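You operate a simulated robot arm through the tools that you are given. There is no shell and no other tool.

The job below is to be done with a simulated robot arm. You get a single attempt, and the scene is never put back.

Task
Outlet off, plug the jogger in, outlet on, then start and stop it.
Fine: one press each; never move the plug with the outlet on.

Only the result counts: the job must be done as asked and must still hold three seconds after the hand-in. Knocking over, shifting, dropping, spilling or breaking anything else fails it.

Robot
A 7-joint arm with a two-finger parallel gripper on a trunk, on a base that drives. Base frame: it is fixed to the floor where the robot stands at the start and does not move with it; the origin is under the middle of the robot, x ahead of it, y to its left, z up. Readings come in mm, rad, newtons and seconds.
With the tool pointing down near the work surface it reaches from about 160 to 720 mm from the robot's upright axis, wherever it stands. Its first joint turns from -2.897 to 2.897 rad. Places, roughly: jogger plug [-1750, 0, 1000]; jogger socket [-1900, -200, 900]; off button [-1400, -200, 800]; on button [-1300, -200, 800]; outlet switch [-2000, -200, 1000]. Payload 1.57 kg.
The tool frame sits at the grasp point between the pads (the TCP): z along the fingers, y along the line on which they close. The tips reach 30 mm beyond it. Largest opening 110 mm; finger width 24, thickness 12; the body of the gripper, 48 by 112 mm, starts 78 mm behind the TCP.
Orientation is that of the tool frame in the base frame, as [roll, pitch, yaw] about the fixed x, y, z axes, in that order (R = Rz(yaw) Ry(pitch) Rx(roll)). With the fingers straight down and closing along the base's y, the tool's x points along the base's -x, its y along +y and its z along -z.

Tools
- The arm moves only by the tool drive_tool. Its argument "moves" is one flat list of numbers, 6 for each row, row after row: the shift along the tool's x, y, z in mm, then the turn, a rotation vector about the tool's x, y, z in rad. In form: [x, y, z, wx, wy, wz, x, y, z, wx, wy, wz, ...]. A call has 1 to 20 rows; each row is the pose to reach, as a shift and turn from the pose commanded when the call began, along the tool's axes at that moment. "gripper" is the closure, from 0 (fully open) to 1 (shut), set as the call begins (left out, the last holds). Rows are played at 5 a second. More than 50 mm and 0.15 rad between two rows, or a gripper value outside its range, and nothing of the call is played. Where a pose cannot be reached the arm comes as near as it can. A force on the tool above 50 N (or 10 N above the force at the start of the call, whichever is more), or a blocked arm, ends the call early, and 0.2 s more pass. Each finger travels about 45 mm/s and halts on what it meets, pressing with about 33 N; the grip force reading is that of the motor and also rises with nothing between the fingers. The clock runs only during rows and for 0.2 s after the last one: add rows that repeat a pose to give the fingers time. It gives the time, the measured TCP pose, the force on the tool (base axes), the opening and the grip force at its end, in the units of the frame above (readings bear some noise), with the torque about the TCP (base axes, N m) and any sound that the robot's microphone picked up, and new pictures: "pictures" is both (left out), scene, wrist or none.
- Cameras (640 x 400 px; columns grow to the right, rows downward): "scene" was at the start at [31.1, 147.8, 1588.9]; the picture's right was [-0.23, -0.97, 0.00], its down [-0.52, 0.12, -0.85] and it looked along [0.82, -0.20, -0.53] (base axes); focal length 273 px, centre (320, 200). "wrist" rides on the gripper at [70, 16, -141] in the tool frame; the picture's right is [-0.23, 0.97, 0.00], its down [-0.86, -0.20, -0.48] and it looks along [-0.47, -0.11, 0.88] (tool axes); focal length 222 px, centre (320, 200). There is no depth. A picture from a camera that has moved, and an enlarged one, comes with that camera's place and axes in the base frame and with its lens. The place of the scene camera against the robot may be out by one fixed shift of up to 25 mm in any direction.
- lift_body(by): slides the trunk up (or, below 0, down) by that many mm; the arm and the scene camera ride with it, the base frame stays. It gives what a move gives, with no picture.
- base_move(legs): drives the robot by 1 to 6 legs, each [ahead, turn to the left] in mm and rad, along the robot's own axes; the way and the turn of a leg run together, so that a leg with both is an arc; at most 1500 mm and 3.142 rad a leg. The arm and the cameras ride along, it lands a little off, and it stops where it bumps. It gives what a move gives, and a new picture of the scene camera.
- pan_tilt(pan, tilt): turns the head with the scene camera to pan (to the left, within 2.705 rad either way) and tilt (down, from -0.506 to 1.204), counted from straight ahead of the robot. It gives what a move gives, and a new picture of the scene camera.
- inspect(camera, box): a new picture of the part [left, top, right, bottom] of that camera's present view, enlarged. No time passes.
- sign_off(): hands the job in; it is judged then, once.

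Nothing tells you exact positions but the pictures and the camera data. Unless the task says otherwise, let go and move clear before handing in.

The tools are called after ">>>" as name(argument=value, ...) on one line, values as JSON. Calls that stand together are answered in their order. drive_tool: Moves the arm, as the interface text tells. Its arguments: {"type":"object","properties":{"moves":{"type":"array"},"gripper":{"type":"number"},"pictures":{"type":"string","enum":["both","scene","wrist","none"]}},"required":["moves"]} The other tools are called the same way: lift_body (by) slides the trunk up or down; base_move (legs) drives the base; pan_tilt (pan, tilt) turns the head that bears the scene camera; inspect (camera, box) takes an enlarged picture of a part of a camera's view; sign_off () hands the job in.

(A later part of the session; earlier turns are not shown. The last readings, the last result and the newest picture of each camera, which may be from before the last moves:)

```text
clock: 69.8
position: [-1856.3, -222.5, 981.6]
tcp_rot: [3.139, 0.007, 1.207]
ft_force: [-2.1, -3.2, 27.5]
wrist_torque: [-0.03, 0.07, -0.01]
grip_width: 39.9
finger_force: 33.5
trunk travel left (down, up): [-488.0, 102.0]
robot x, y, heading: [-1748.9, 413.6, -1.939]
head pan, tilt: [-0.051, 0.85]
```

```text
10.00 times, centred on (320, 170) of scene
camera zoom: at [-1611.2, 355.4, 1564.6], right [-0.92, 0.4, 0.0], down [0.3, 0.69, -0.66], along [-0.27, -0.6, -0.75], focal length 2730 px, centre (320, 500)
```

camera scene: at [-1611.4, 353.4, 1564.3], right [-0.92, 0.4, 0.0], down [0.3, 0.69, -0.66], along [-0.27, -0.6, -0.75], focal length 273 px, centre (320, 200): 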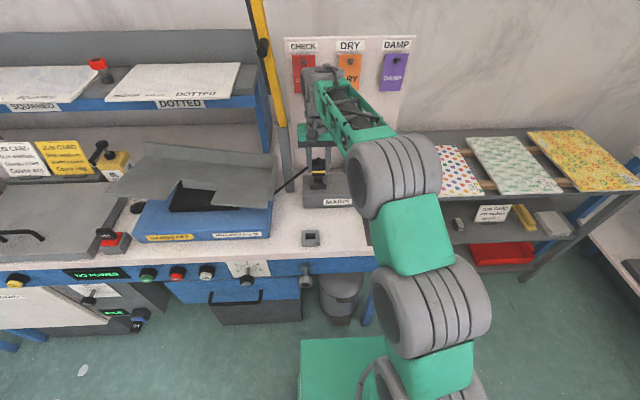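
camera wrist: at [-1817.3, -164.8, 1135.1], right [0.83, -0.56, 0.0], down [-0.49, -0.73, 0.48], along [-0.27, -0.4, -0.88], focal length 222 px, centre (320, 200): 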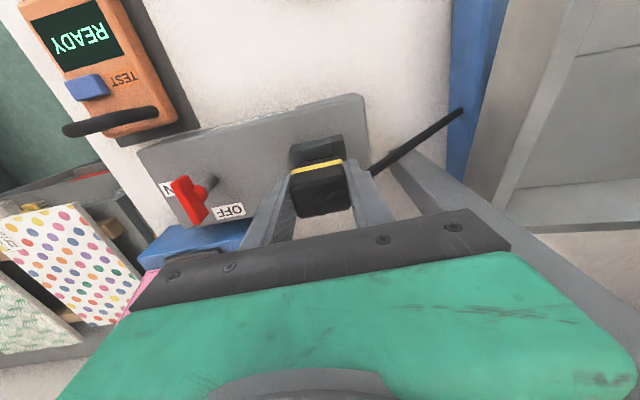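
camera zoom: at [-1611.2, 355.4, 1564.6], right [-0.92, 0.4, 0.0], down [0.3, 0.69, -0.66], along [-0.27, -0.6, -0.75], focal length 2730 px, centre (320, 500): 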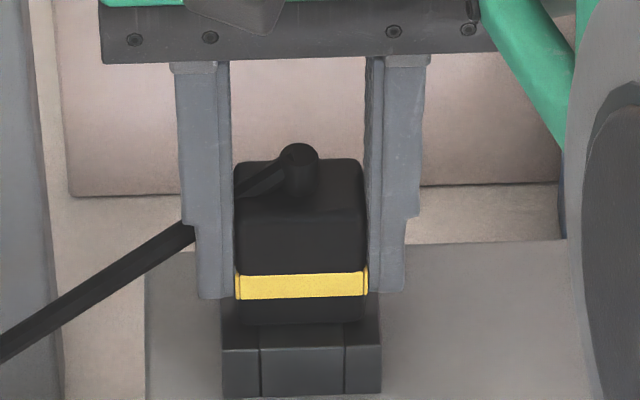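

Force rose to 27 N and the plug slipped about 2 mm in the fingers, so it's near seating. I'll look closely from the wrist.

>>> inspect(camera="wrist", box=[240, 90, 420, 210])

>>> inspect(camera="scene", box=[290, 160, 350, 200])

```text
3.33 times, centred on (330, 150) of wrist
camera zoom: at [-1816.4, -163.6, 1121.4], right [0.83, -0.56, 0.0], down [-0.49, -0.72, 0.48], along [-0.27, -0.4, -0.88], focal length 740 px, centre (287, 367)
```

zoom: 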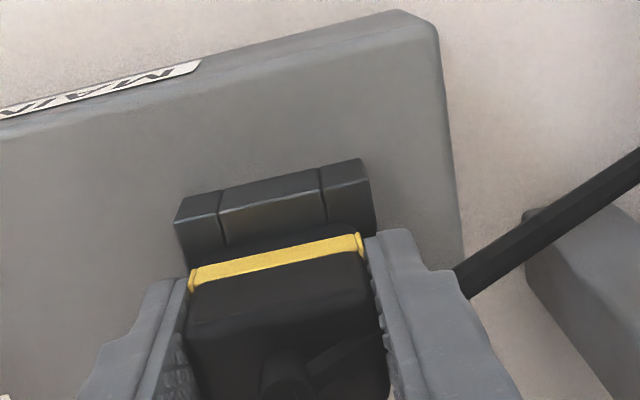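

```text
10.00 times, centred on (320, 180) of scene
camera zoom: at [-1611.2, 355.4, 1564.6], right [-0.92, 0.4, 0.0], down [0.3, 0.69, -0.66], along [-0.27, -0.6, -0.75], focal length 2730 px, centre (320, 400)
```

zoom: 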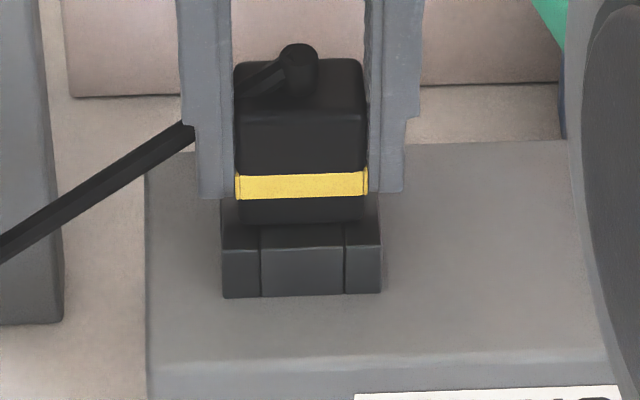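

I'll compare with the empty rest's geometry to judge how deep the plug should sit.

>>> inspect(camera="scene", box=[290, 220, 330, 260])

>>> inspect(camera="scene", box=[260, 180, 380, 260])

```text
10.00 times, centred on (310, 240) of scene
camera zoom: at [-1611.2, 355.4, 1564.6], right [-0.92, 0.4, 0.0], down [0.3, 0.69, -0.66], along [-0.27, -0.6, -0.75], focal length 2730 px, centre (420, -200)
```

zoom: 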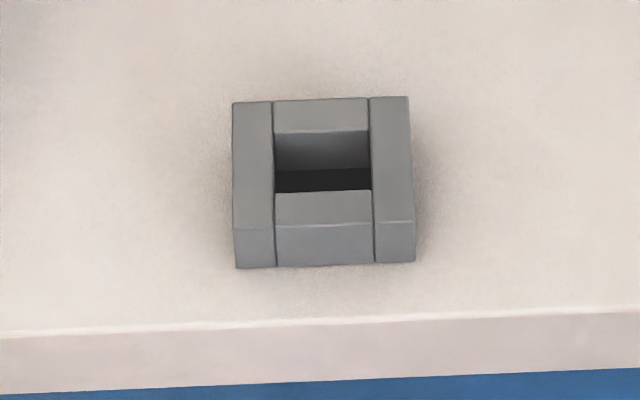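

```text
5.00 times, centred on (320, 220) of scene
camera zoom: at [-1611.2, 355.4, 1564.6], right [-0.92, 0.4, 0.0], down [0.3, 0.69, -0.66], along [-0.27, -0.6, -0.75], focal length 1365 px, centre (320, 100)
```

zoom: 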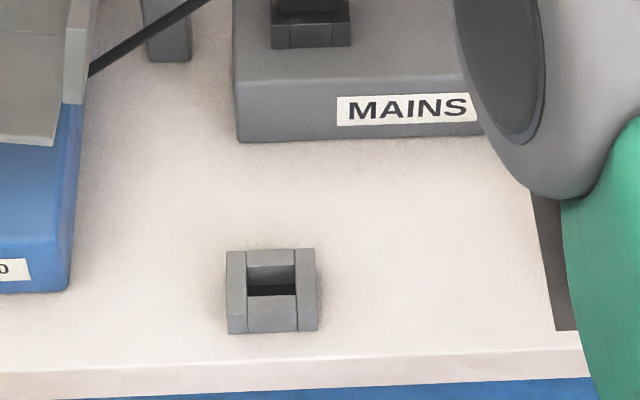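

The relation between body and rim now matches how the plug sat in its rest, and the heights agree too, so the plug is fully seated. I'll ease off the pressure and open the fingers.

>>> drive_tool(moves=[0, 0, -2, 0, 0, 0, 0, 0, -2, 0, 0, 0], pictures="none")

>>> drive_tool(moves=[0, 0, 0, 0, 0, 0, 0, 0, 0, 0, 0, 0, 0, 0, 0, 0, 0, 0], gripper=0.48)

>>> inspect(camera="scene", box=[290, 160, 350, 200])

```text
clock: 70.4
position: [-1856.6, -222.6, 980.8]
tcp_rot: [-3.141, 0.001, 1.208]
ft_force: [-1.6, -7.0, 20.7]
wrist_torque: [-0.55, 0.22, 0.01]
grip_width: 39.4
finger_force: 33.5
trunk travel left (down, up): [-488.0, 102.0]
robot x, y, heading: [-1750.4, 412.7, -1.937]
head pan, tilt: [-0.051, 0.85]
```

```text
clock: 71.2
position: [-1855.4, -223.1, 979.1]
tcp_rot: [3.141, -0.002, 1.208]
ft_force: [-1.2, 0.4, -0.3]
wrist_torque: [0.06, 0.04, -0.01]
grip_width: 57.5
finger_force: 0.1
trunk travel left (down, up): [-488.0, 102.0]
robot x, y, heading: [-1748.8, 407.1, -1.936]
head pan, tilt: [-0.051, 0.85]
camera scene: at [-1611.3, 353.5, 1564.3], right [-0.92, 0.4, 0.0], down [0.3, 0.69, -0.66], along [-0.27, -0.6, -0.75], focal length 273 px, centre (320, 200)
camera wrist: at [-1816.3, -164.6, 1120.3], right [0.83, -0.56, 0.0], down [-0.49, -0.73, 0.48], along [-0.27, -0.4, -0.88], focal length 222 px, centre (320, 200)
```

scene: 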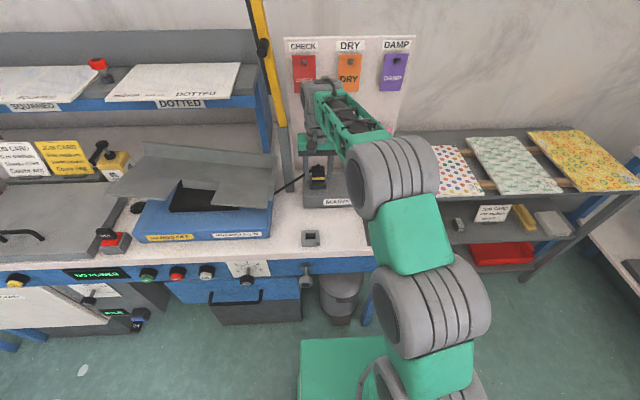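
wrist: 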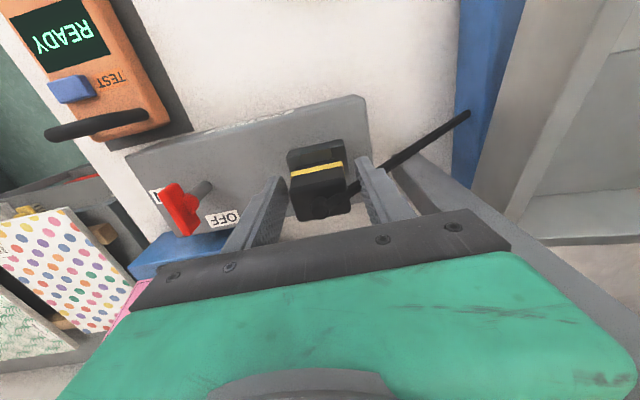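

```text
10.00 times, centred on (320, 180) of scene
camera zoom: at [-1611.3, 353.5, 1564.3], right [-0.92, 0.4, 0.0], down [0.3, 0.69, -0.66], along [-0.27, -0.6, -0.75], focal length 2730 px, centre (320, 400)
```

zoom: 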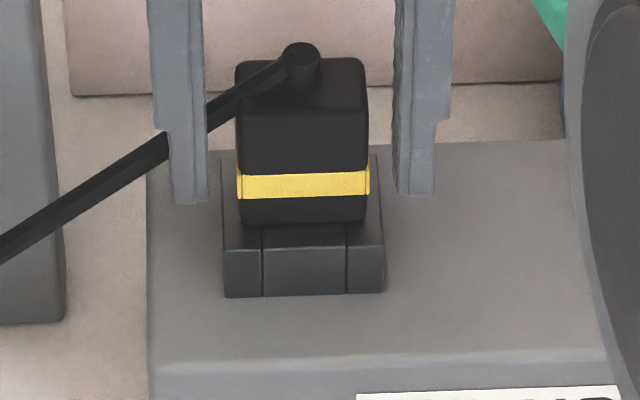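

The plug stands upright in the socket. A closer look at the contact line before I move away.

>>> inspect(camera="scene", box=[308, 170, 330, 192])

>>> inspect(camera="wrist", box=[270, 120, 370, 190])

```text
16.00 times, centred on (319, 181) of scene
camera zoom: at [-1611.3, 353.5, 1564.3], right [-0.92, 0.4, 0.0], down [0.3, 0.69, -0.66], along [-0.27, -0.6, -0.75], focal length 4369 px, centre (336, 504)
```

zoom: 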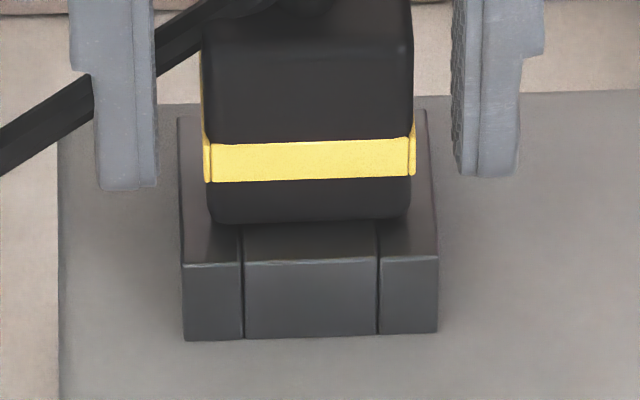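

```text
5.71 times, centred on (320, 155) of wrist
camera zoom: at [-1816.3, -164.6, 1120.3], right [0.83, -0.56, 0.0], down [-0.49, -0.73, 0.48], along [-0.27, -0.4, -0.88], focal length 1269 px, centre (320, 457)
```

zoom: 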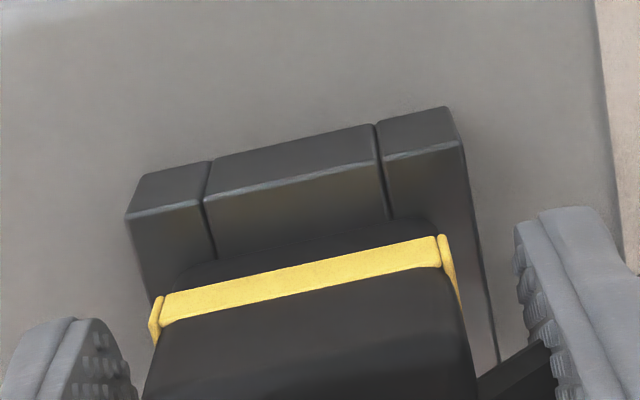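

The plug body rests on the socket. I'll rise straight up, move across to the switch handle and hover over it.

>>> drive_tool(moves=[0, 0, -10, 0, 0, 0, 0, 0, -40, 0, 0, 0, 0, 0, -75, 0, 0, 0, 0, 0, -110, 0, 0, 0, 2, -40, -110, 0, 0, 0, 4, -80, -110, 0, 0, 0, 5.2, -115.5, -110, 0, 0, 0, 5.2, -115.5, -80, 0, 0, 0, 5.2, -115.5, -60, 0, 0, 0, 5.2, -115.5, -60, 0, 0, 0])

>>> inspect(camera="wrist", box=[240, 70, 480, 210])

>>> inspect(camera="scene", box=[290, 140, 400, 220])

```text
clock: 73.4
position: [-1961.6, -175.3, 1039.2]
tcp_rot: [-3.141, 0.0, 1.207]
ft_force: [0.4, 0.0, 0.2]
wrist_torque: [0.01, -0.01, -0.01]
grip_width: 57.1
finger_force: 0.0
trunk travel left (down, up): [-488.0, 102.0]
robot x, y, heading: [-1749.8, 415.2, -1.932]
head pan, tilt: [-0.051, 0.85]
camera scene: at [-1611.5, 353.5, 1564.4], right [-0.92, 0.4, 0.0], down [0.3, 0.69, -0.66], along [-0.27, -0.6, -0.75], focal length 273 px, centre (320, 200)
camera wrist: at [-1921.2, -118.2, 1180.5], right [0.83, -0.56, 0.0], down [-0.49, -0.73, 0.48], along [-0.27, -0.4, -0.88], focal length 222 px, centre (320, 200)
```

scene: 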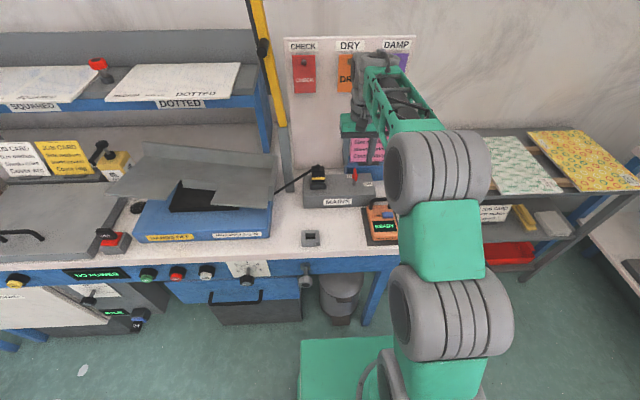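
wrist: 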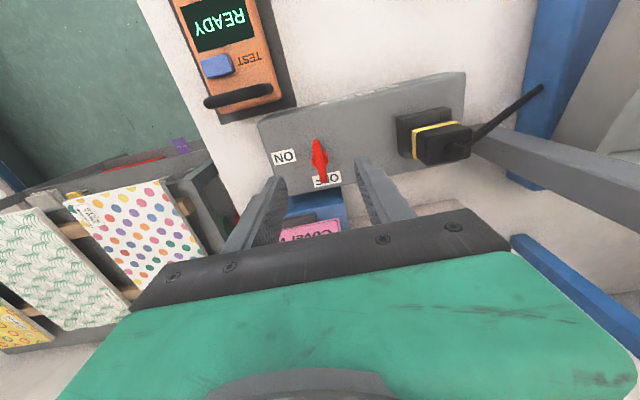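

```text
2.67 times, centred on (360, 140) of wrist
camera zoom: at [-1921.2, -118.2, 1180.5], right [0.83, -0.56, 0.0], down [-0.49, -0.73, 0.48], along [-0.27, -0.4, -0.88], focal length 592 px, centre (213, 360)
```

zoom: 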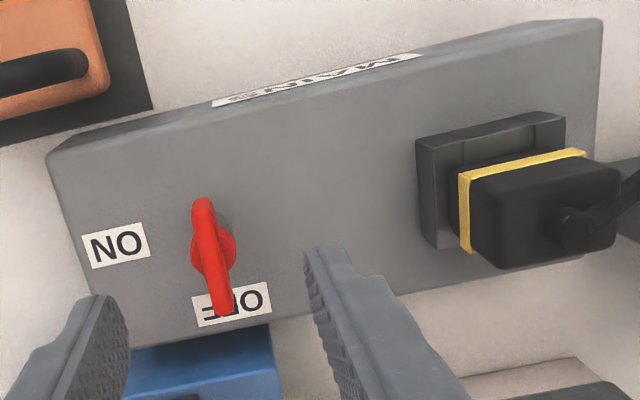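

```text
5.00 times, centred on (345, 180) of scene
camera zoom: at [-1611.5, 353.5, 1564.4], right [-0.92, 0.4, 0.0], down [0.3, 0.69, -0.66], along [-0.27, -0.6, -0.75], focal length 1365 px, centre (195, 300)
```

zoom: 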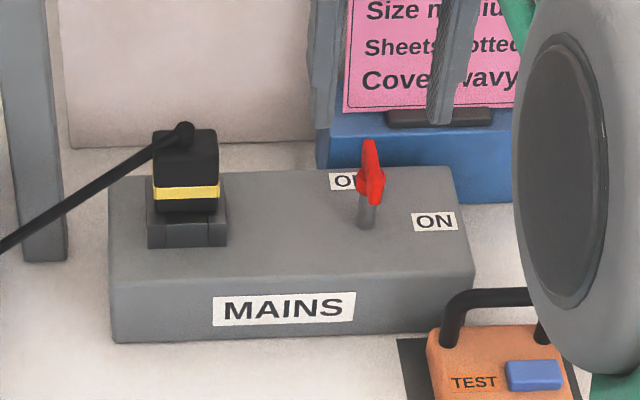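

The handle is still at OFF and centred between the fingers. I'll descend to the same height as before and close on the bar.

>>> drive_tool(moves=[-1.5, 0, 20, 0, 0, 0, -1.5, 0, 45, 0, 0, 0, -1.5, 0, 45, 0, 0, 0, -1.5, 0, 45, 0, 0, 0], pictures="none")

>>> drive_tool(moves=[0, 0, 0, 0, 0, 0, 0, 0, 0, 0, 0, 0, 0, 0, 0, 0, 0, 0, 0, 0, 0, 0, 0, 0], gripper=1.0, pictures="wrist")

```text
clock: 74.4
position: [-1962.4, -177.1, 995.3]
tcp_rot: [3.141, -0.002, 1.209]
ft_force: [0.3, 0.1, -0.2]
wrist_torque: [0.01, 0.01, -0.01]
grip_width: 57.3
finger_force: 0.1
trunk travel left (down, up): [-488.0, 102.0]
robot x, y, heading: [-1748.0, 414.0, -1.934]
head pan, tilt: [-0.051, 0.85]
```

```text
clock: 75.4
position: [-1962.5, -177.1, 996.0]
tcp_rot: [-3.141, 0.001, 1.206]
ft_force: [-1.0, 0.1, -0.1]
wrist_torque: [0.05, 0.18, -0.46]
grip_width: 7.7
finger_force: 22.8
trunk travel left (down, up): [-488.0, 102.0]
robot x, y, heading: [-1748.6, 412.6, -1.937]
head pan, tilt: [-0.051, 0.85]
camera wrist: at [-1922.3, -120.3, 1136.8], right [0.83, -0.56, 0.0], down [-0.49, -0.73, 0.48], along [-0.27, -0.4, -0.88], focal length 222 px, centre (320, 200)
```

wrist: 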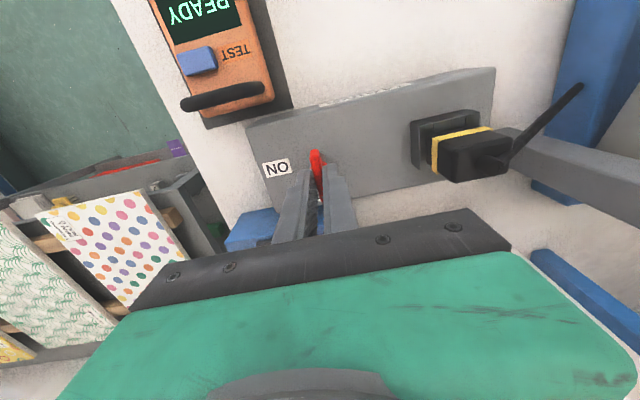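

The bar is gripped. I'll turn it clockwise by 90° back to ON.

>>> drive_tool(moves=[0, 0, 0, 0, 0, 0.1428, 0, 0, 0, 0, 0, 0.2856, 0, 0, 0, 0, 0, 0.4284, 0, 0, 0, 0, 0, 0.5712, 0, 0, 0, 0, 0, 0.714, 0, 0, 0, 0, 0, 0.8568, 0, 0, 0, 0, 0, 0.9996, 0, 0, 0, 0, 0, 1.1424, 0, 0, 0, 0, 0, 1.2852, 0, 0, 0, 0, 0, 1.428, 0, 0, 0, 0, 0, 1.5708, 0, 0, 0, 0, 0, 1.5708])

>>> inspect(camera="scene", box=[50, 240, 250, 330])

```text
clock: 78.0
position: [-1962.1, -177.7, 995.4]
tcp_rot: [3.139, -0.001, -0.365]
ft_force: [2.2, 8.2, 14.5]
wrist_torque: [0.32, 0.06, -0.02]
grip_width: 8.1
finger_force: 27.3
trunk travel left (down, up): [-488.0, 102.0]
robot x, y, heading: [-1752.5, 407.8, -1.933]
head pan, tilt: [-0.051, 0.85]
camera scene: at [-1610.6, 355.8, 1564.4], right [-0.92, 0.4, 0.0], down [0.3, 0.69, -0.66], along [-0.27, -0.61, -0.75], focal length 273 px, centre (320, 200)
camera wrist: at [-1903.5, -218.2, 1136.8], right [-0.56, -0.83, 0.0], down [-0.73, 0.49, 0.48], along [-0.4, 0.27, -0.88], focal length 222 px, centre (320, 200)
```

scene: 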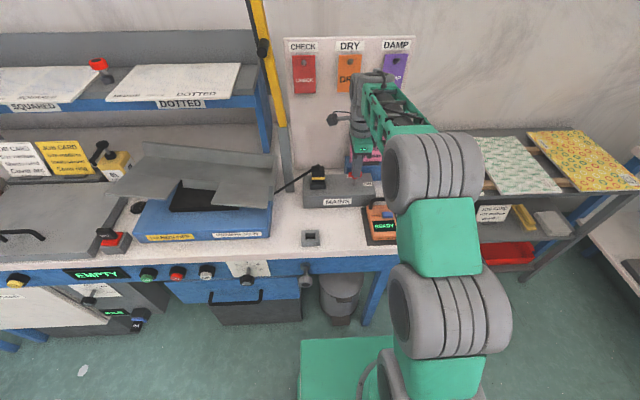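
wrist: 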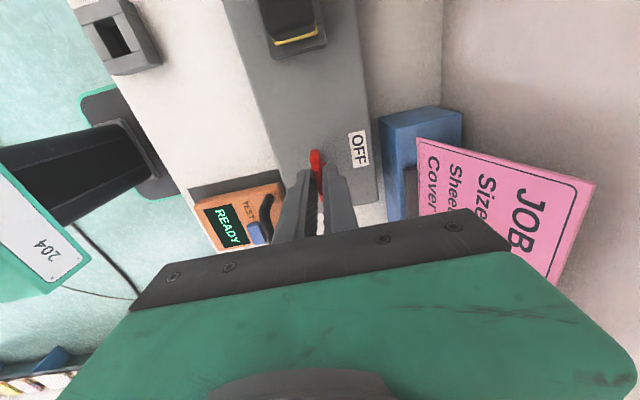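

```text
3.20 times, centred on (150, 285) of scene
camera zoom: at [-1610.6, 355.8, 1564.4], right [-0.92, 0.4, 0.0], down [0.3, 0.69, -0.66], along [-0.27, -0.61, -0.75], focal length 874 px, centre (864, -72)
```

zoom: 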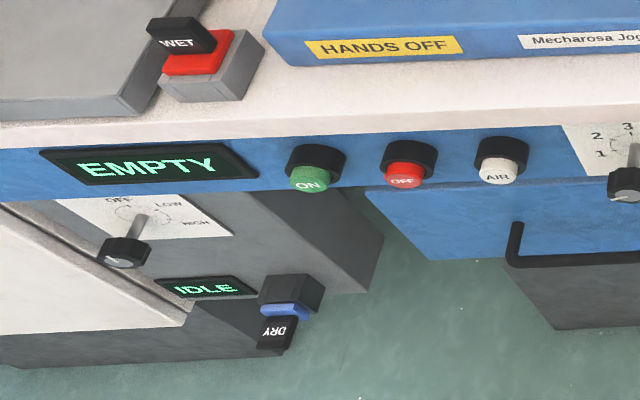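

The jogger's display has changed from NO POWER to EMPTY, so the plug is live and the outlet is on. I'll release the handle, rise, and back off.

>>> drive_tool(moves=[0, 0, 0, 0, 0, 0, 0, 0, 0, 0, 0, 0, 0, 0, 0, 0, 0, 0, 0, 0, -20, 0, 0, 0, 0, 0, -60, 0, 0, 0, 0, 0, -105, 0, 0, 0, 0, 0, -105, 0, 0, 0], gripper=0.65)

>>> inspect(camera="wrist", box=[200, 20, 440, 200])

>>> inspect(camera="scene", box=[50, 240, 350, 330])

```text
clock: 79.6
position: [-1963.7, -178.6, 1100.5]
tcp_rot: [3.14, -0.001, -0.362]
ft_force: [-0.2, 1.0, 0.2]
wrist_torque: [0.01, 0.01, 0.01]
grip_width: 38.5
finger_force: 0.2
trunk travel left (down, up): [-488.0, 102.0]
robot x, y, heading: [-1750.2, 412.6, -1.938]
head pan, tilt: [-0.051, 0.85]
camera scene: at [-1611.4, 353.6, 1564.3], right [-0.92, 0.4, 0.0], down [0.3, 0.69, -0.66], along [-0.27, -0.6, -0.75], focal length 273 px, centre (320, 200)
camera wrist: at [-1904.0, -220.6, 1241.2], right [-0.56, -0.83, 0.0], down [-0.73, 0.49, 0.48], along [-0.4, 0.27, -0.88], focal length 222 px, centre (320, 200)
```

scene: 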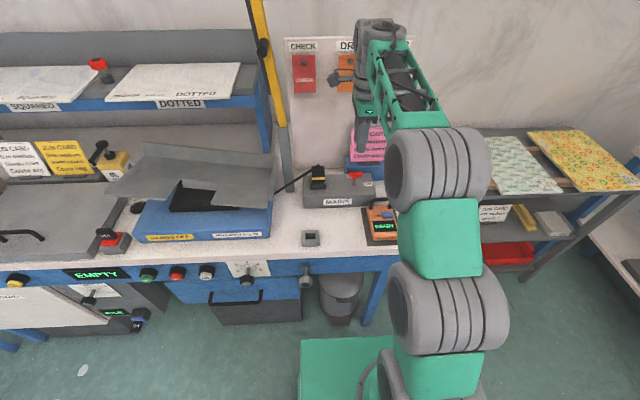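
wrist: 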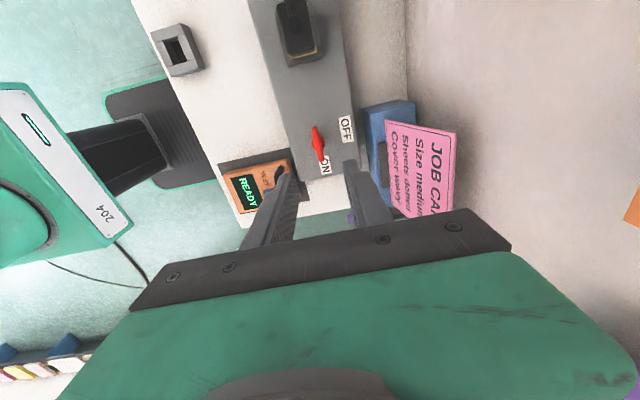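

```text
2.22 times, centred on (320, 110) of wrist
camera zoom: at [-1904.0, -220.6, 1241.2], right [-0.56, -0.83, 0.0], down [-0.73, 0.49, 0.48], along [-0.4, 0.27, -0.88], focal length 494 px, centre (320, 400)
```

zoom: 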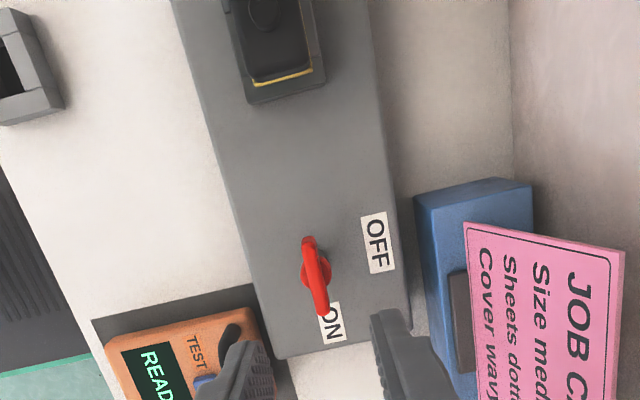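

```text
2.13 times, centred on (200, 285) of scene
camera zoom: at [-1611.4, 353.6, 1564.3], right [-0.92, 0.4, 0.0], down [0.3, 0.69, -0.66], along [-0.27, -0.6, -0.75], focal length 582 px, centre (576, 19)
```

zoom: 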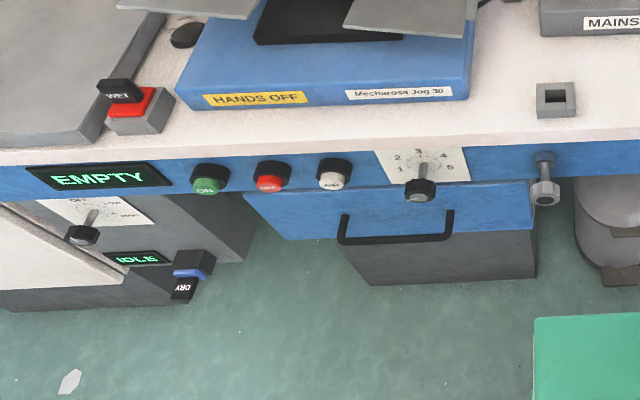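

The outlet is ON, the plug is seated and the jogger display reads EMPTY (powered). Next come the green ON and red OFF buttons on the bench front at about (-1271,-209,775) and 90 mm to its right. I'll retract and raise the arm first, then move the base.

>>> drive_tool(moves=[0, -5, -20, 0, 0, 0, 0, -20, -50, 0, 0, -0.14, 0, -40, -80, 0, 0, -0.28, 0, -60, -80, 0, 0, -0.42, 0, -80, -80, 0, 0, -0.56, 0, -100, -80, 0, 0, -0.7, 0, -120, -80, 0, 0, -0.84, 0, -140, -80, 0, 0, -0.98, 0, -150, -80, 0, 0, -1.12, 0, -150, -80, 0, 0, -1.26, 0, -150, -80, 0, 0, -1.41, 0, -150, -80, 0, 0, -1.5558], gripper=1.0, pictures="none")

>>> base_move(legs=[[-250, 0], [0, 1.571], [620, 0], [0, -1.571]])

>>> pan_tilt(pan=0.0, tilt=0.85)

```text
clock: 82.2
position: [-1908.4, -37.8, 1179.3]
tcp_rot: [3.141, 0.001, 1.195]
ft_force: [-0.3, -0.5, -0.2]
wrist_torque: [0.0, 0.01, -0.01]
grip_width: 0.0
finger_force: 21.1
trunk travel left (down, up): [-488.0, 102.0]
robot x, y, heading: [-1751.9, 412.6, -1.937]
head pan, tilt: [-0.051, 0.85]
```

```text
clock: 94.7
position: [-1274.3, -27.9, 1179.6]
tcp_rot: [3.14, -0.001, 1.146]
ft_force: [0.2, -0.2, 0.0]
wrist_torque: [0.0, 0.0, -0.01]
grip_width: 0.0
finger_force: 21.0
trunk travel left (down, up): [-488.0, 102.0]
robot x, y, heading: [-1095.2, 415.5, -1.982]
head pan, tilt: [-0.051, 0.85]
camera scene: at [-958.5, 348.6, 1564.3], right [-0.9, 0.44, 0.0], down [0.33, 0.67, -0.66], along [-0.29, -0.59, -0.75], focal length 273 px, centre (320, 200)
```

scene: 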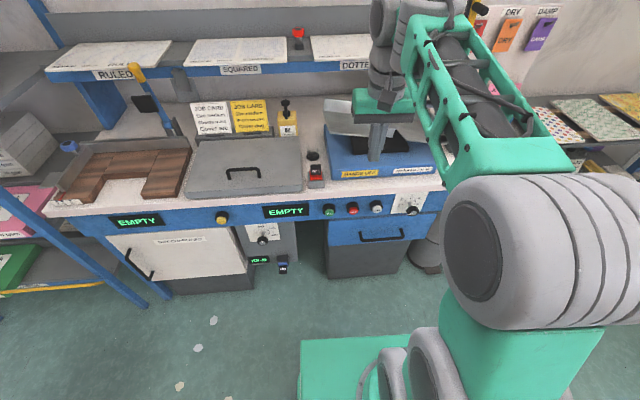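

```text
clock: 95.4
position: [-1273.8, -27.6, 1180.6]
tcp_rot: [3.141, -0.002, 1.147]
ft_force: [-0.6, -0.7, 0.2]
wrist_torque: [0.0, 0.03, -0.02]
grip_width: 0.0
finger_force: 21.8
trunk travel left (down, up): [-488.0, 102.0]
robot x, y, heading: [-1093.4, 414.1, -1.978]
head pan, tilt: [0.0, 0.85]
camera scene: at [-954.9, 346.9, 1564.3], right [-0.92, 0.4, 0.0], down [0.3, 0.69, -0.66], along [-0.26, -0.61, -0.75], focal length 273 px, centre (320, 200)
```

scene: 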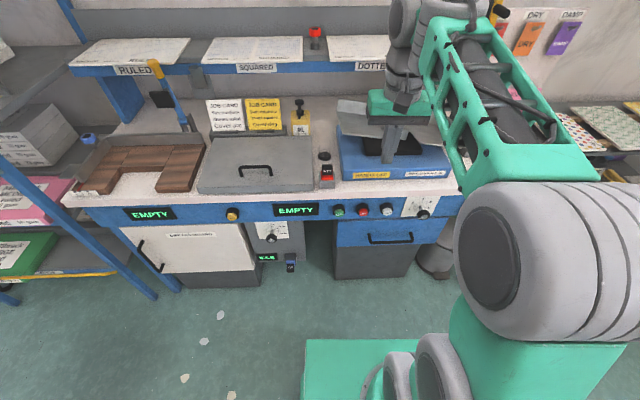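

The base stands in front of the buttons, heading about -1.98. I'll look at the buttons with both cameras to fix their positions.

>>> inspect(camera="wrist", box=[0, 0, 640, 400])

>>> inspect(camera="scene", box=[310, 180, 440, 260])

```text
1.00 times, centred on (320, 200) of wrist (not enlarged: the box is as wide or as high as the picture)
camera zoom: at [-1229.9, 26.6, 1320.6], right [0.79, -0.61, 0.0], down [-0.53, -0.7, 0.48], along [-0.29, -0.38, -0.88], focal length 222 px, centre (320, 200)
```

zoom: 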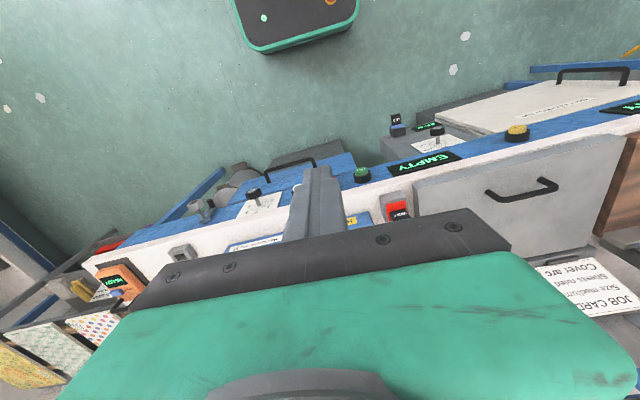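

```text
4.92 times, centred on (375, 220) of scene
camera zoom: at [-954.9, 346.9, 1564.3], right [-0.92, 0.4, 0.0], down [0.3, 0.69, -0.66], along [-0.26, -0.61, -0.75], focal length 1344 px, centre (49, 102)
```

zoom: 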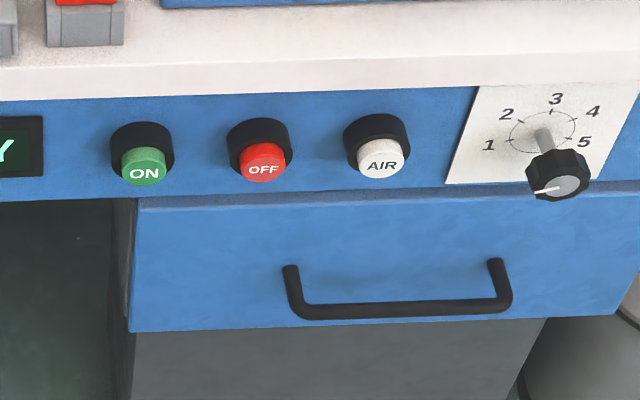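

>>> inspect(camera="wrist", box=[320, 145, 400, 195])

```text
8.00 times, centred on (360, 170) of wrist
camera zoom: at [-1229.9, 26.6, 1320.6], right [0.79, -0.61, 0.0], down [-0.53, -0.7, 0.48], along [-0.29, -0.38, -0.88], focal length 1777 px, centre (0, 440)
```

zoom: 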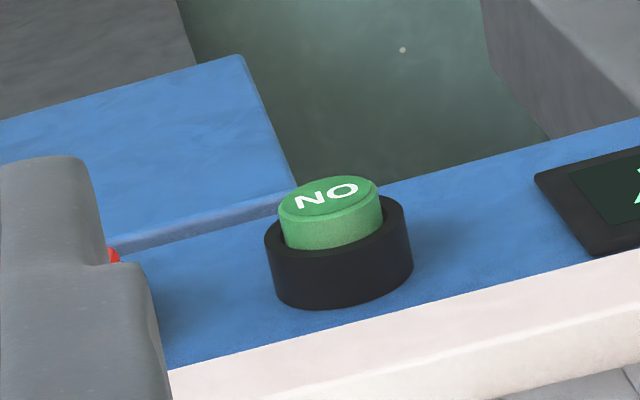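

Calibrating the scene camera against known points gives an offset of about (11 forward, 3 left, -16 mm). With that, the ON face is at about (-1272,-213,750) and OFF at (-1357,-184,752), both about flush with the bench edge. I'll lower the trunk and approach with the closed fingers tilted forward.

>>> lift_body(by=-200)

>>> drive_tool(moves=[0, 9, 20, 0, -0.1125, 0, 0, 18, 40, 0, -0.225, 0, 0, 27, 60, 0, -0.3375, 0, 0, 36, 80, 0, -0.45, 0, 0, 45, 100, 0, -0.5625, 0, 0, 54, 120, 0, -0.675, 0, 0, 63, 140, 0, -0.7875, 0, 0, 74, 160, 0, -0.9, 0, 0, 74, 160, 0, -0.9, 0], gripper=1.0)

```text
clock: 97.5
position: [-1273.0, -29.0, 980.0]
tcp_rot: [3.14, 0.0, 1.146]
ft_force: [-0.2, 0.1, 0.4]
wrist_torque: [-0.01, -0.02, -0.01]
grip_width: 0.0
finger_force: 21.6
trunk travel left (down, up): [-288.0, 302.0]
robot x, y, heading: [-1091.3, 413.6, -1.982]
head pan, tilt: [0.0, 0.85]
```

```text
clock: 99.6
position: [-1252.1, -52.9, 1034.0]
tcp_rot: [3.005, 0.572, 1.162]
ft_force: [0.0, 0.1, -1.2]
wrist_torque: [0.0, 0.0, 0.01]
grip_width: 0.0
finger_force: 21.4
out of reach, approached as far as the arm can: row 1, 3, 4, 5, 6, 7, 8, 9
trunk travel left (down, up): [-288.0, 302.0]
robot x, y, heading: [-1093.6, 410.3, -1.979]
head pan, tilt: [0.0, 0.85]
stopped in row 9: the arm was blocked; the commanded pose is now the measured one
camera scene: at [-960.3, 338.5, 1363.0], right [-0.92, 0.4, 0.0], down [0.3, 0.69, -0.65], along [-0.26, -0.6, -0.76], focal length 273 px, centre (320, 200)
camera wrist: at [-1200.4, 71.8, 1116.1], right [0.84, -0.49, 0.23], down [-0.43, -0.33, 0.84], along [-0.34, -0.8, -0.49], focal length 222 px, centre (320, 200)
```

scene: 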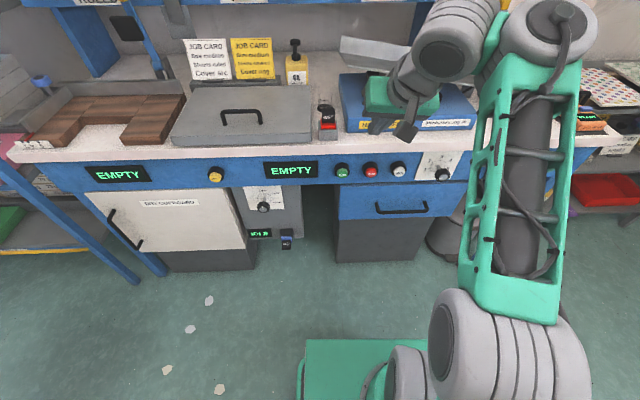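
wrist: 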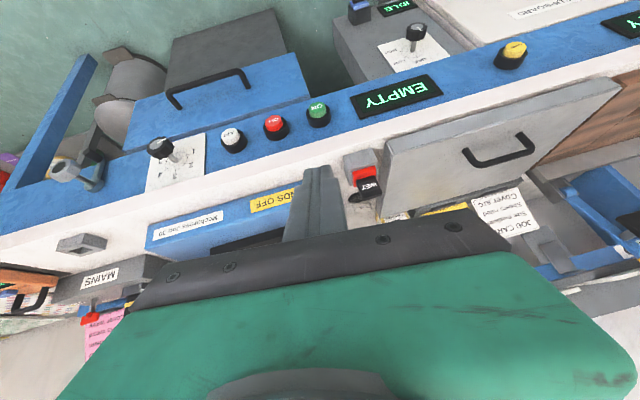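

The arm can't tilt further at that height, but the roughly 33° forward tilt it reached is enough to press without the hand meeting the bench edge. I'll lower the trunk more so the same arm posture comes down to button height.

>>> lift_body(by=-250)

>>> drive_tool(moves=[0, 0, 0, 0, 0, 0])

```text
clock: 102.1
position: [-1251.9, -53.1, 782.3]
tcp_rot: [3.004, 0.564, 1.161]
ft_force: [0.1, 0.5, -0.2]
wrist_torque: [0.03, 0.0, 0.02]
grip_width: 0.0
finger_force: 21.2
trunk travel left (down, up): [-38.0, 552.0]
robot x, y, heading: [-1096.3, 411.4, -1.983]
head pan, tilt: [0.0, 0.85]
```

```text
clock: 102.5
position: [-1251.3, -53.5, 781.4]
tcp_rot: [3.006, 0.564, 1.165]
ft_force: [-0.8, -0.9, 0.4]
wrist_torque: [0.01, -0.01, 0.01]
grip_width: 0.0
finger_force: 21.2
trunk travel left (down, up): [-38.0, 552.0]
robot x, y, heading: [-1090.4, 414.4, -1.98]
head pan, tilt: [0.0, 0.85]
camera scene: at [-958.8, 337.9, 1113.8], right [-0.92, 0.4, 0.0], down [0.3, 0.69, -0.65], along [-0.26, -0.6, -0.76], focal length 273 px, centre (320, 200)
camera wrist: at [-1199.6, 70.3, 864.1], right [0.84, -0.49, 0.23], down [-0.43, -0.34, 0.83], along [-0.33, -0.8, -0.5], focal length 222 px, centre (320, 200)
```

scene: 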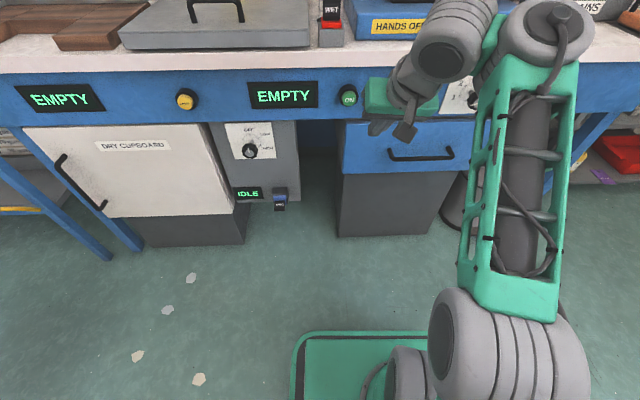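
wrist: 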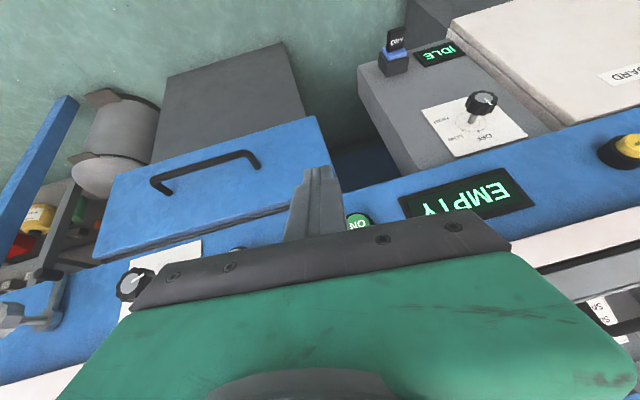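

Tips are about 130 mm in front of the panel at button height. I'll re-aim the head at the buttons and move the tool part of the way towards ON.

>>> pan_tilt(pan=-0.1, tilt=0.5)

>>> drive_tool(moves=[-22, 6.5, 19, 0, 0, 0, -45, 13, 38, 0, 0, 0, -60, 17.5, 51, 0, 0, 0, -60, 17.5, 51, 0, 0, 0])

>>> inspect(camera="scene", box=[280, 100, 480, 225])

```text
clock: 103.4
position: [-1251.0, -53.7, 781.7]
tcp_rot: [3.006, 0.563, 1.165]
ft_force: [-0.1, -0.8, 0.0]
wrist_torque: [0.01, -0.02, 0.01]
grip_width: 0.0
finger_force: 20.9
trunk travel left (down, up): [-38.0, 552.0]
robot x, y, heading: [-1091.0, 413.1, -1.979]
head pan, tilt: [-0.099, 0.499]
camera scene: at [-972.2, 329.7, 1143.5], right [-0.87, 0.49, 0.0], down [0.24, 0.43, -0.87], along [-0.43, -0.76, -0.49], focal length 273 px, centre (320, 200)
```

scene: 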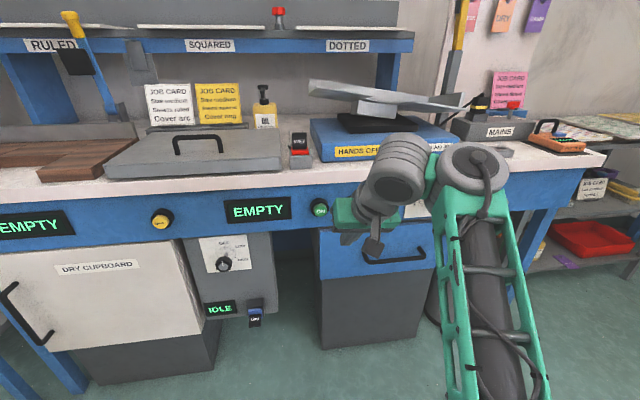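

```text
clock: 104.4
position: [-1253.6, -124.3, 787.8]
tcp_rot: [3.01, 0.591, 1.165]
ft_force: [0.4, -0.8, -0.2]
wrist_torque: [0.0, -0.01, -0.04]
grip_width: 0.0
finger_force: 21.2
trunk travel left (down, up): [-38.0, 552.0]
robot x, y, heading: [-1095.2, 417.8, -1.982]
head pan, tilt: [-0.099, 0.499]
camera scene: at [-968.2, 339.0, 1144.3], right [-0.87, 0.49, 0.0], down [0.23, 0.42, -0.88], along [-0.43, -0.77, -0.48], focal length 273 px, centre (320, 200)
camera wrist: at [-1201.0, 0.8, 866.8], right [0.84, -0.49, 0.23], down [-0.42, -0.32, 0.85], along [-0.34, -0.81, -0.47], focal length 222 px, centre (320, 200)
```

scene: 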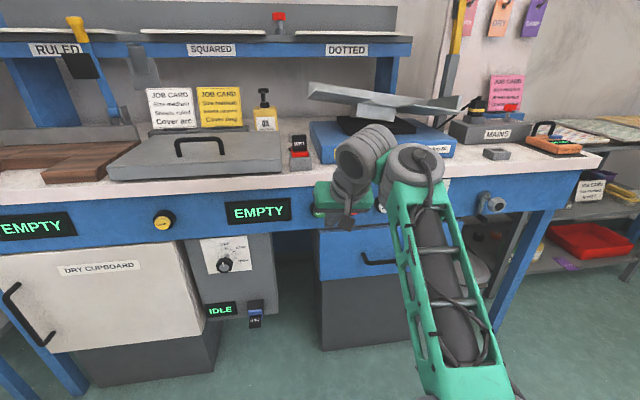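
wrist: 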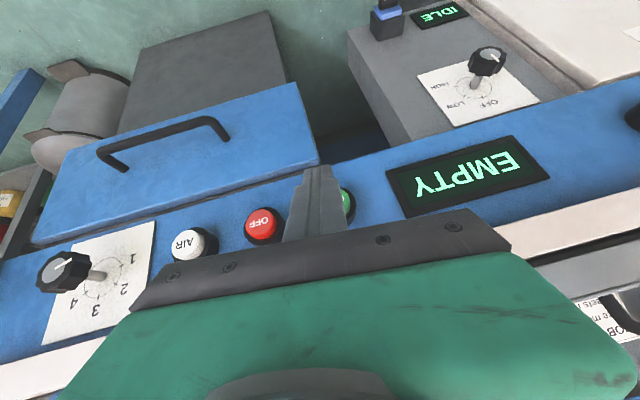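

```text
3.20 times, centred on (380, 162) of scene
camera zoom: at [-968.2, 339.0, 1144.3], right [-0.87, 0.49, 0.0], down [0.23, 0.42, -0.88], along [-0.43, -0.77, -0.48], focal length 874 px, centre (128, 320)
```

zoom: 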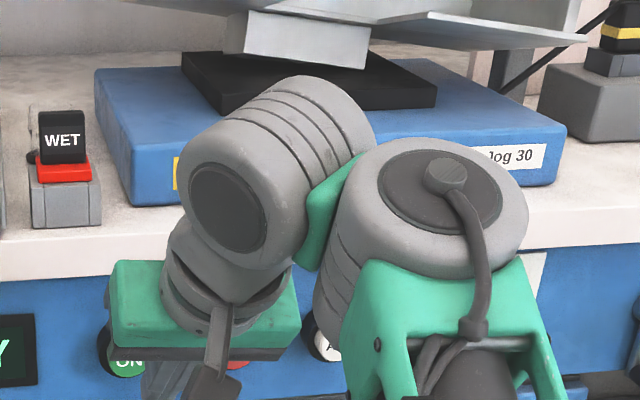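

Wrist rays confirm ON at about (-1270,-214,752) and OFF at (-1357,-181,751). I'll bring the fingertip to about 12 mm in front of the ON cap.

>>> drive_tool(moves=[-10, 2.6, 15, 0, 0, 0, -21, 5.2, 30, 0, 0, 0, -31.6, 7.9, 45.3, 0, 0, 0, -31.6, 7.9, 45.3, 0, 0, 0])

>>> inspect(camera="wrist", box=[220, 120, 420, 240])

>>> inspect(camera="scene", box=[280, 160, 400, 250])

```text
clock: 105.4
position: [-1261.4, -175.0, 768.9]
tcp_rot: [3.011, 0.591, 1.166]
ft_force: [-0.1, 0.2, 0.2]
wrist_torque: [-0.04, -0.02, 0.0]
grip_width: 0.0
finger_force: 21.5
trunk travel left (down, up): [-38.0, 552.0]
robot x, y, heading: [-1091.8, 416.6, -1.98]
head pan, tilt: [-0.099, 0.499]
camera scene: at [-968.2, 339.0, 1144.3], right [-0.87, 0.49, 0.0], down [0.23, 0.42, -0.88], along [-0.43, -0.77, -0.48], focal length 273 px, centre (320, 200)
camera wrist: at [-1209.0, -50.0, 847.3], right [0.84, -0.49, 0.23], down [-0.42, -0.32, 0.85], along [-0.34, -0.81, -0.47], focal length 222 px, centre (320, 200)
```

scene: 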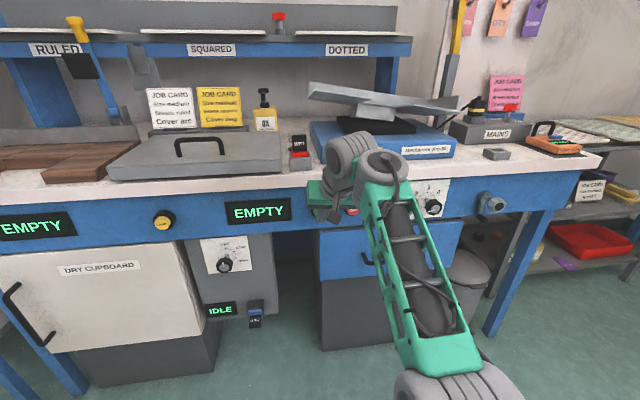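
wrist: 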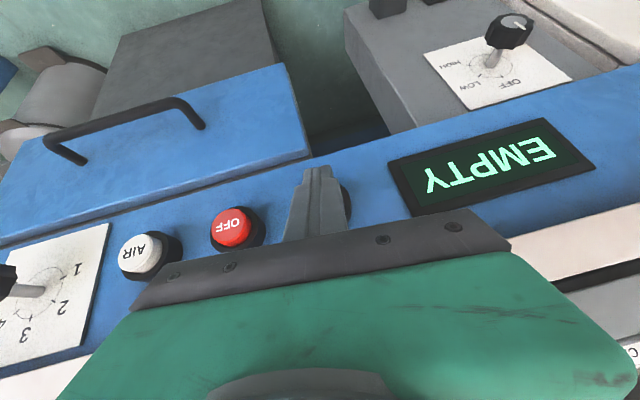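

```text
3.20 times, centred on (320, 180) of wrist
camera zoom: at [-1209.0, -50.0, 847.3], right [0.84, -0.49, 0.23], down [-0.42, -0.32, 0.85], along [-0.34, -0.81, -0.47], focal length 711 px, centre (320, 264)
```

zoom: 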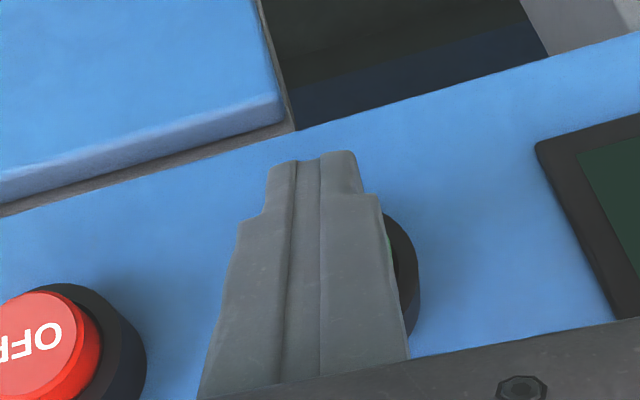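

```text
4.44 times, centred on (340, 205) of scene
camera zoom: at [-968.2, 339.0, 1144.3], right [-0.87, 0.49, 0.0], down [0.23, 0.42, -0.88], along [-0.43, -0.77, -0.48], focal length 1214 px, centre (231, 178)
```

zoom: 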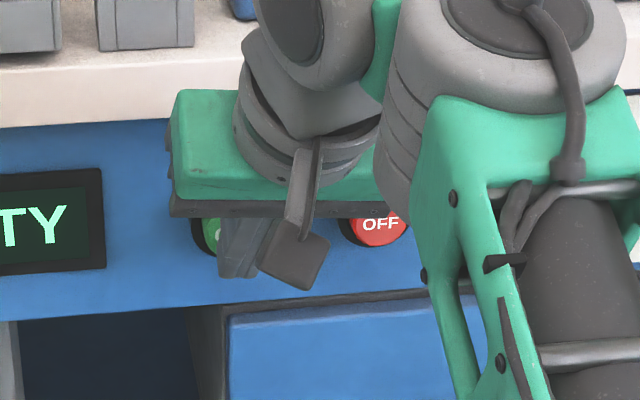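

The tip's leading edge is centred on the ON cap about 13 mm in front of it. I'll advance slowly along the button axis, watching for force, sound and the display.

>>> drive_tool(moves=[-5, -0.2, 3.3, 0, 0, 0, -8.3, -0.3, 5.6, 0, 0, 0, -10.8, -0.4, 7.25, 0, 0, 0, -10.8, -0.4, 7.25, 0, 0, 0], pictures="scene")

```text
clock: 106.4
position: [-1265.8, -188.8, 768.6]
tcp_rot: [3.01, 0.593, 1.166]
ft_force: [0.0, 2.8, -0.2]
wrist_torque: [0.05, 0.0, 0.02]
grip_width: 0.2
finger_force: 21.5
trunk travel left (down, up): [-38.0, 552.0]
robot x, y, heading: [-1094.4, 411.0, -1.981]
head pan, tilt: [-0.099, 0.499]
camera scene: at [-968.1, 339.3, 1144.3], right [-0.87, 0.49, 0.0], down [0.23, 0.42, -0.88], along [-0.43, -0.77, -0.48], focal length 273 px, centre (320, 200)
```

scene: 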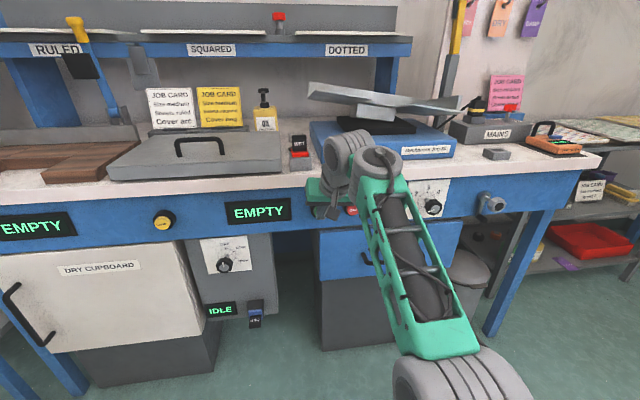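

First contact with the cap (2.8 N). I'll push a few mm further.

>>> drive_tool(moves=[-1.7, -0.06, 1.1, 0, 0, 0, -2.9, -0.1, 1.95, 0, 0, 0, -2.9, -0.1, 1.95, 0, 0, 0], pictures="scene")

```text
clock: 107.2
position: [-1267.3, -192.3, 769.6]
tcp_rot: [3.009, 0.591, 1.168]
ft_force: [0.7, 2.6, -0.8]
wrist_torque: [0.08, -0.06, 0.02]
grip_width: 0.1
finger_force: 21.4
trunk travel left (down, up): [-38.0, 552.0]
robot x, y, heading: [-1093.4, 411.4, -1.982]
head pan, tilt: [-0.099, 0.499]
heard: click
camera scene: at [-968.1, 339.2, 1144.3], right [-0.87, 0.49, 0.0], down [0.23, 0.42, -0.88], along [-0.43, -0.77, -0.48], focal length 273 px, centre (320, 200)
```

scene: 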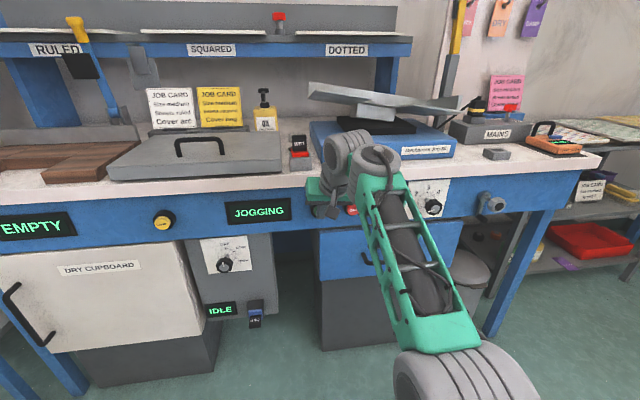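

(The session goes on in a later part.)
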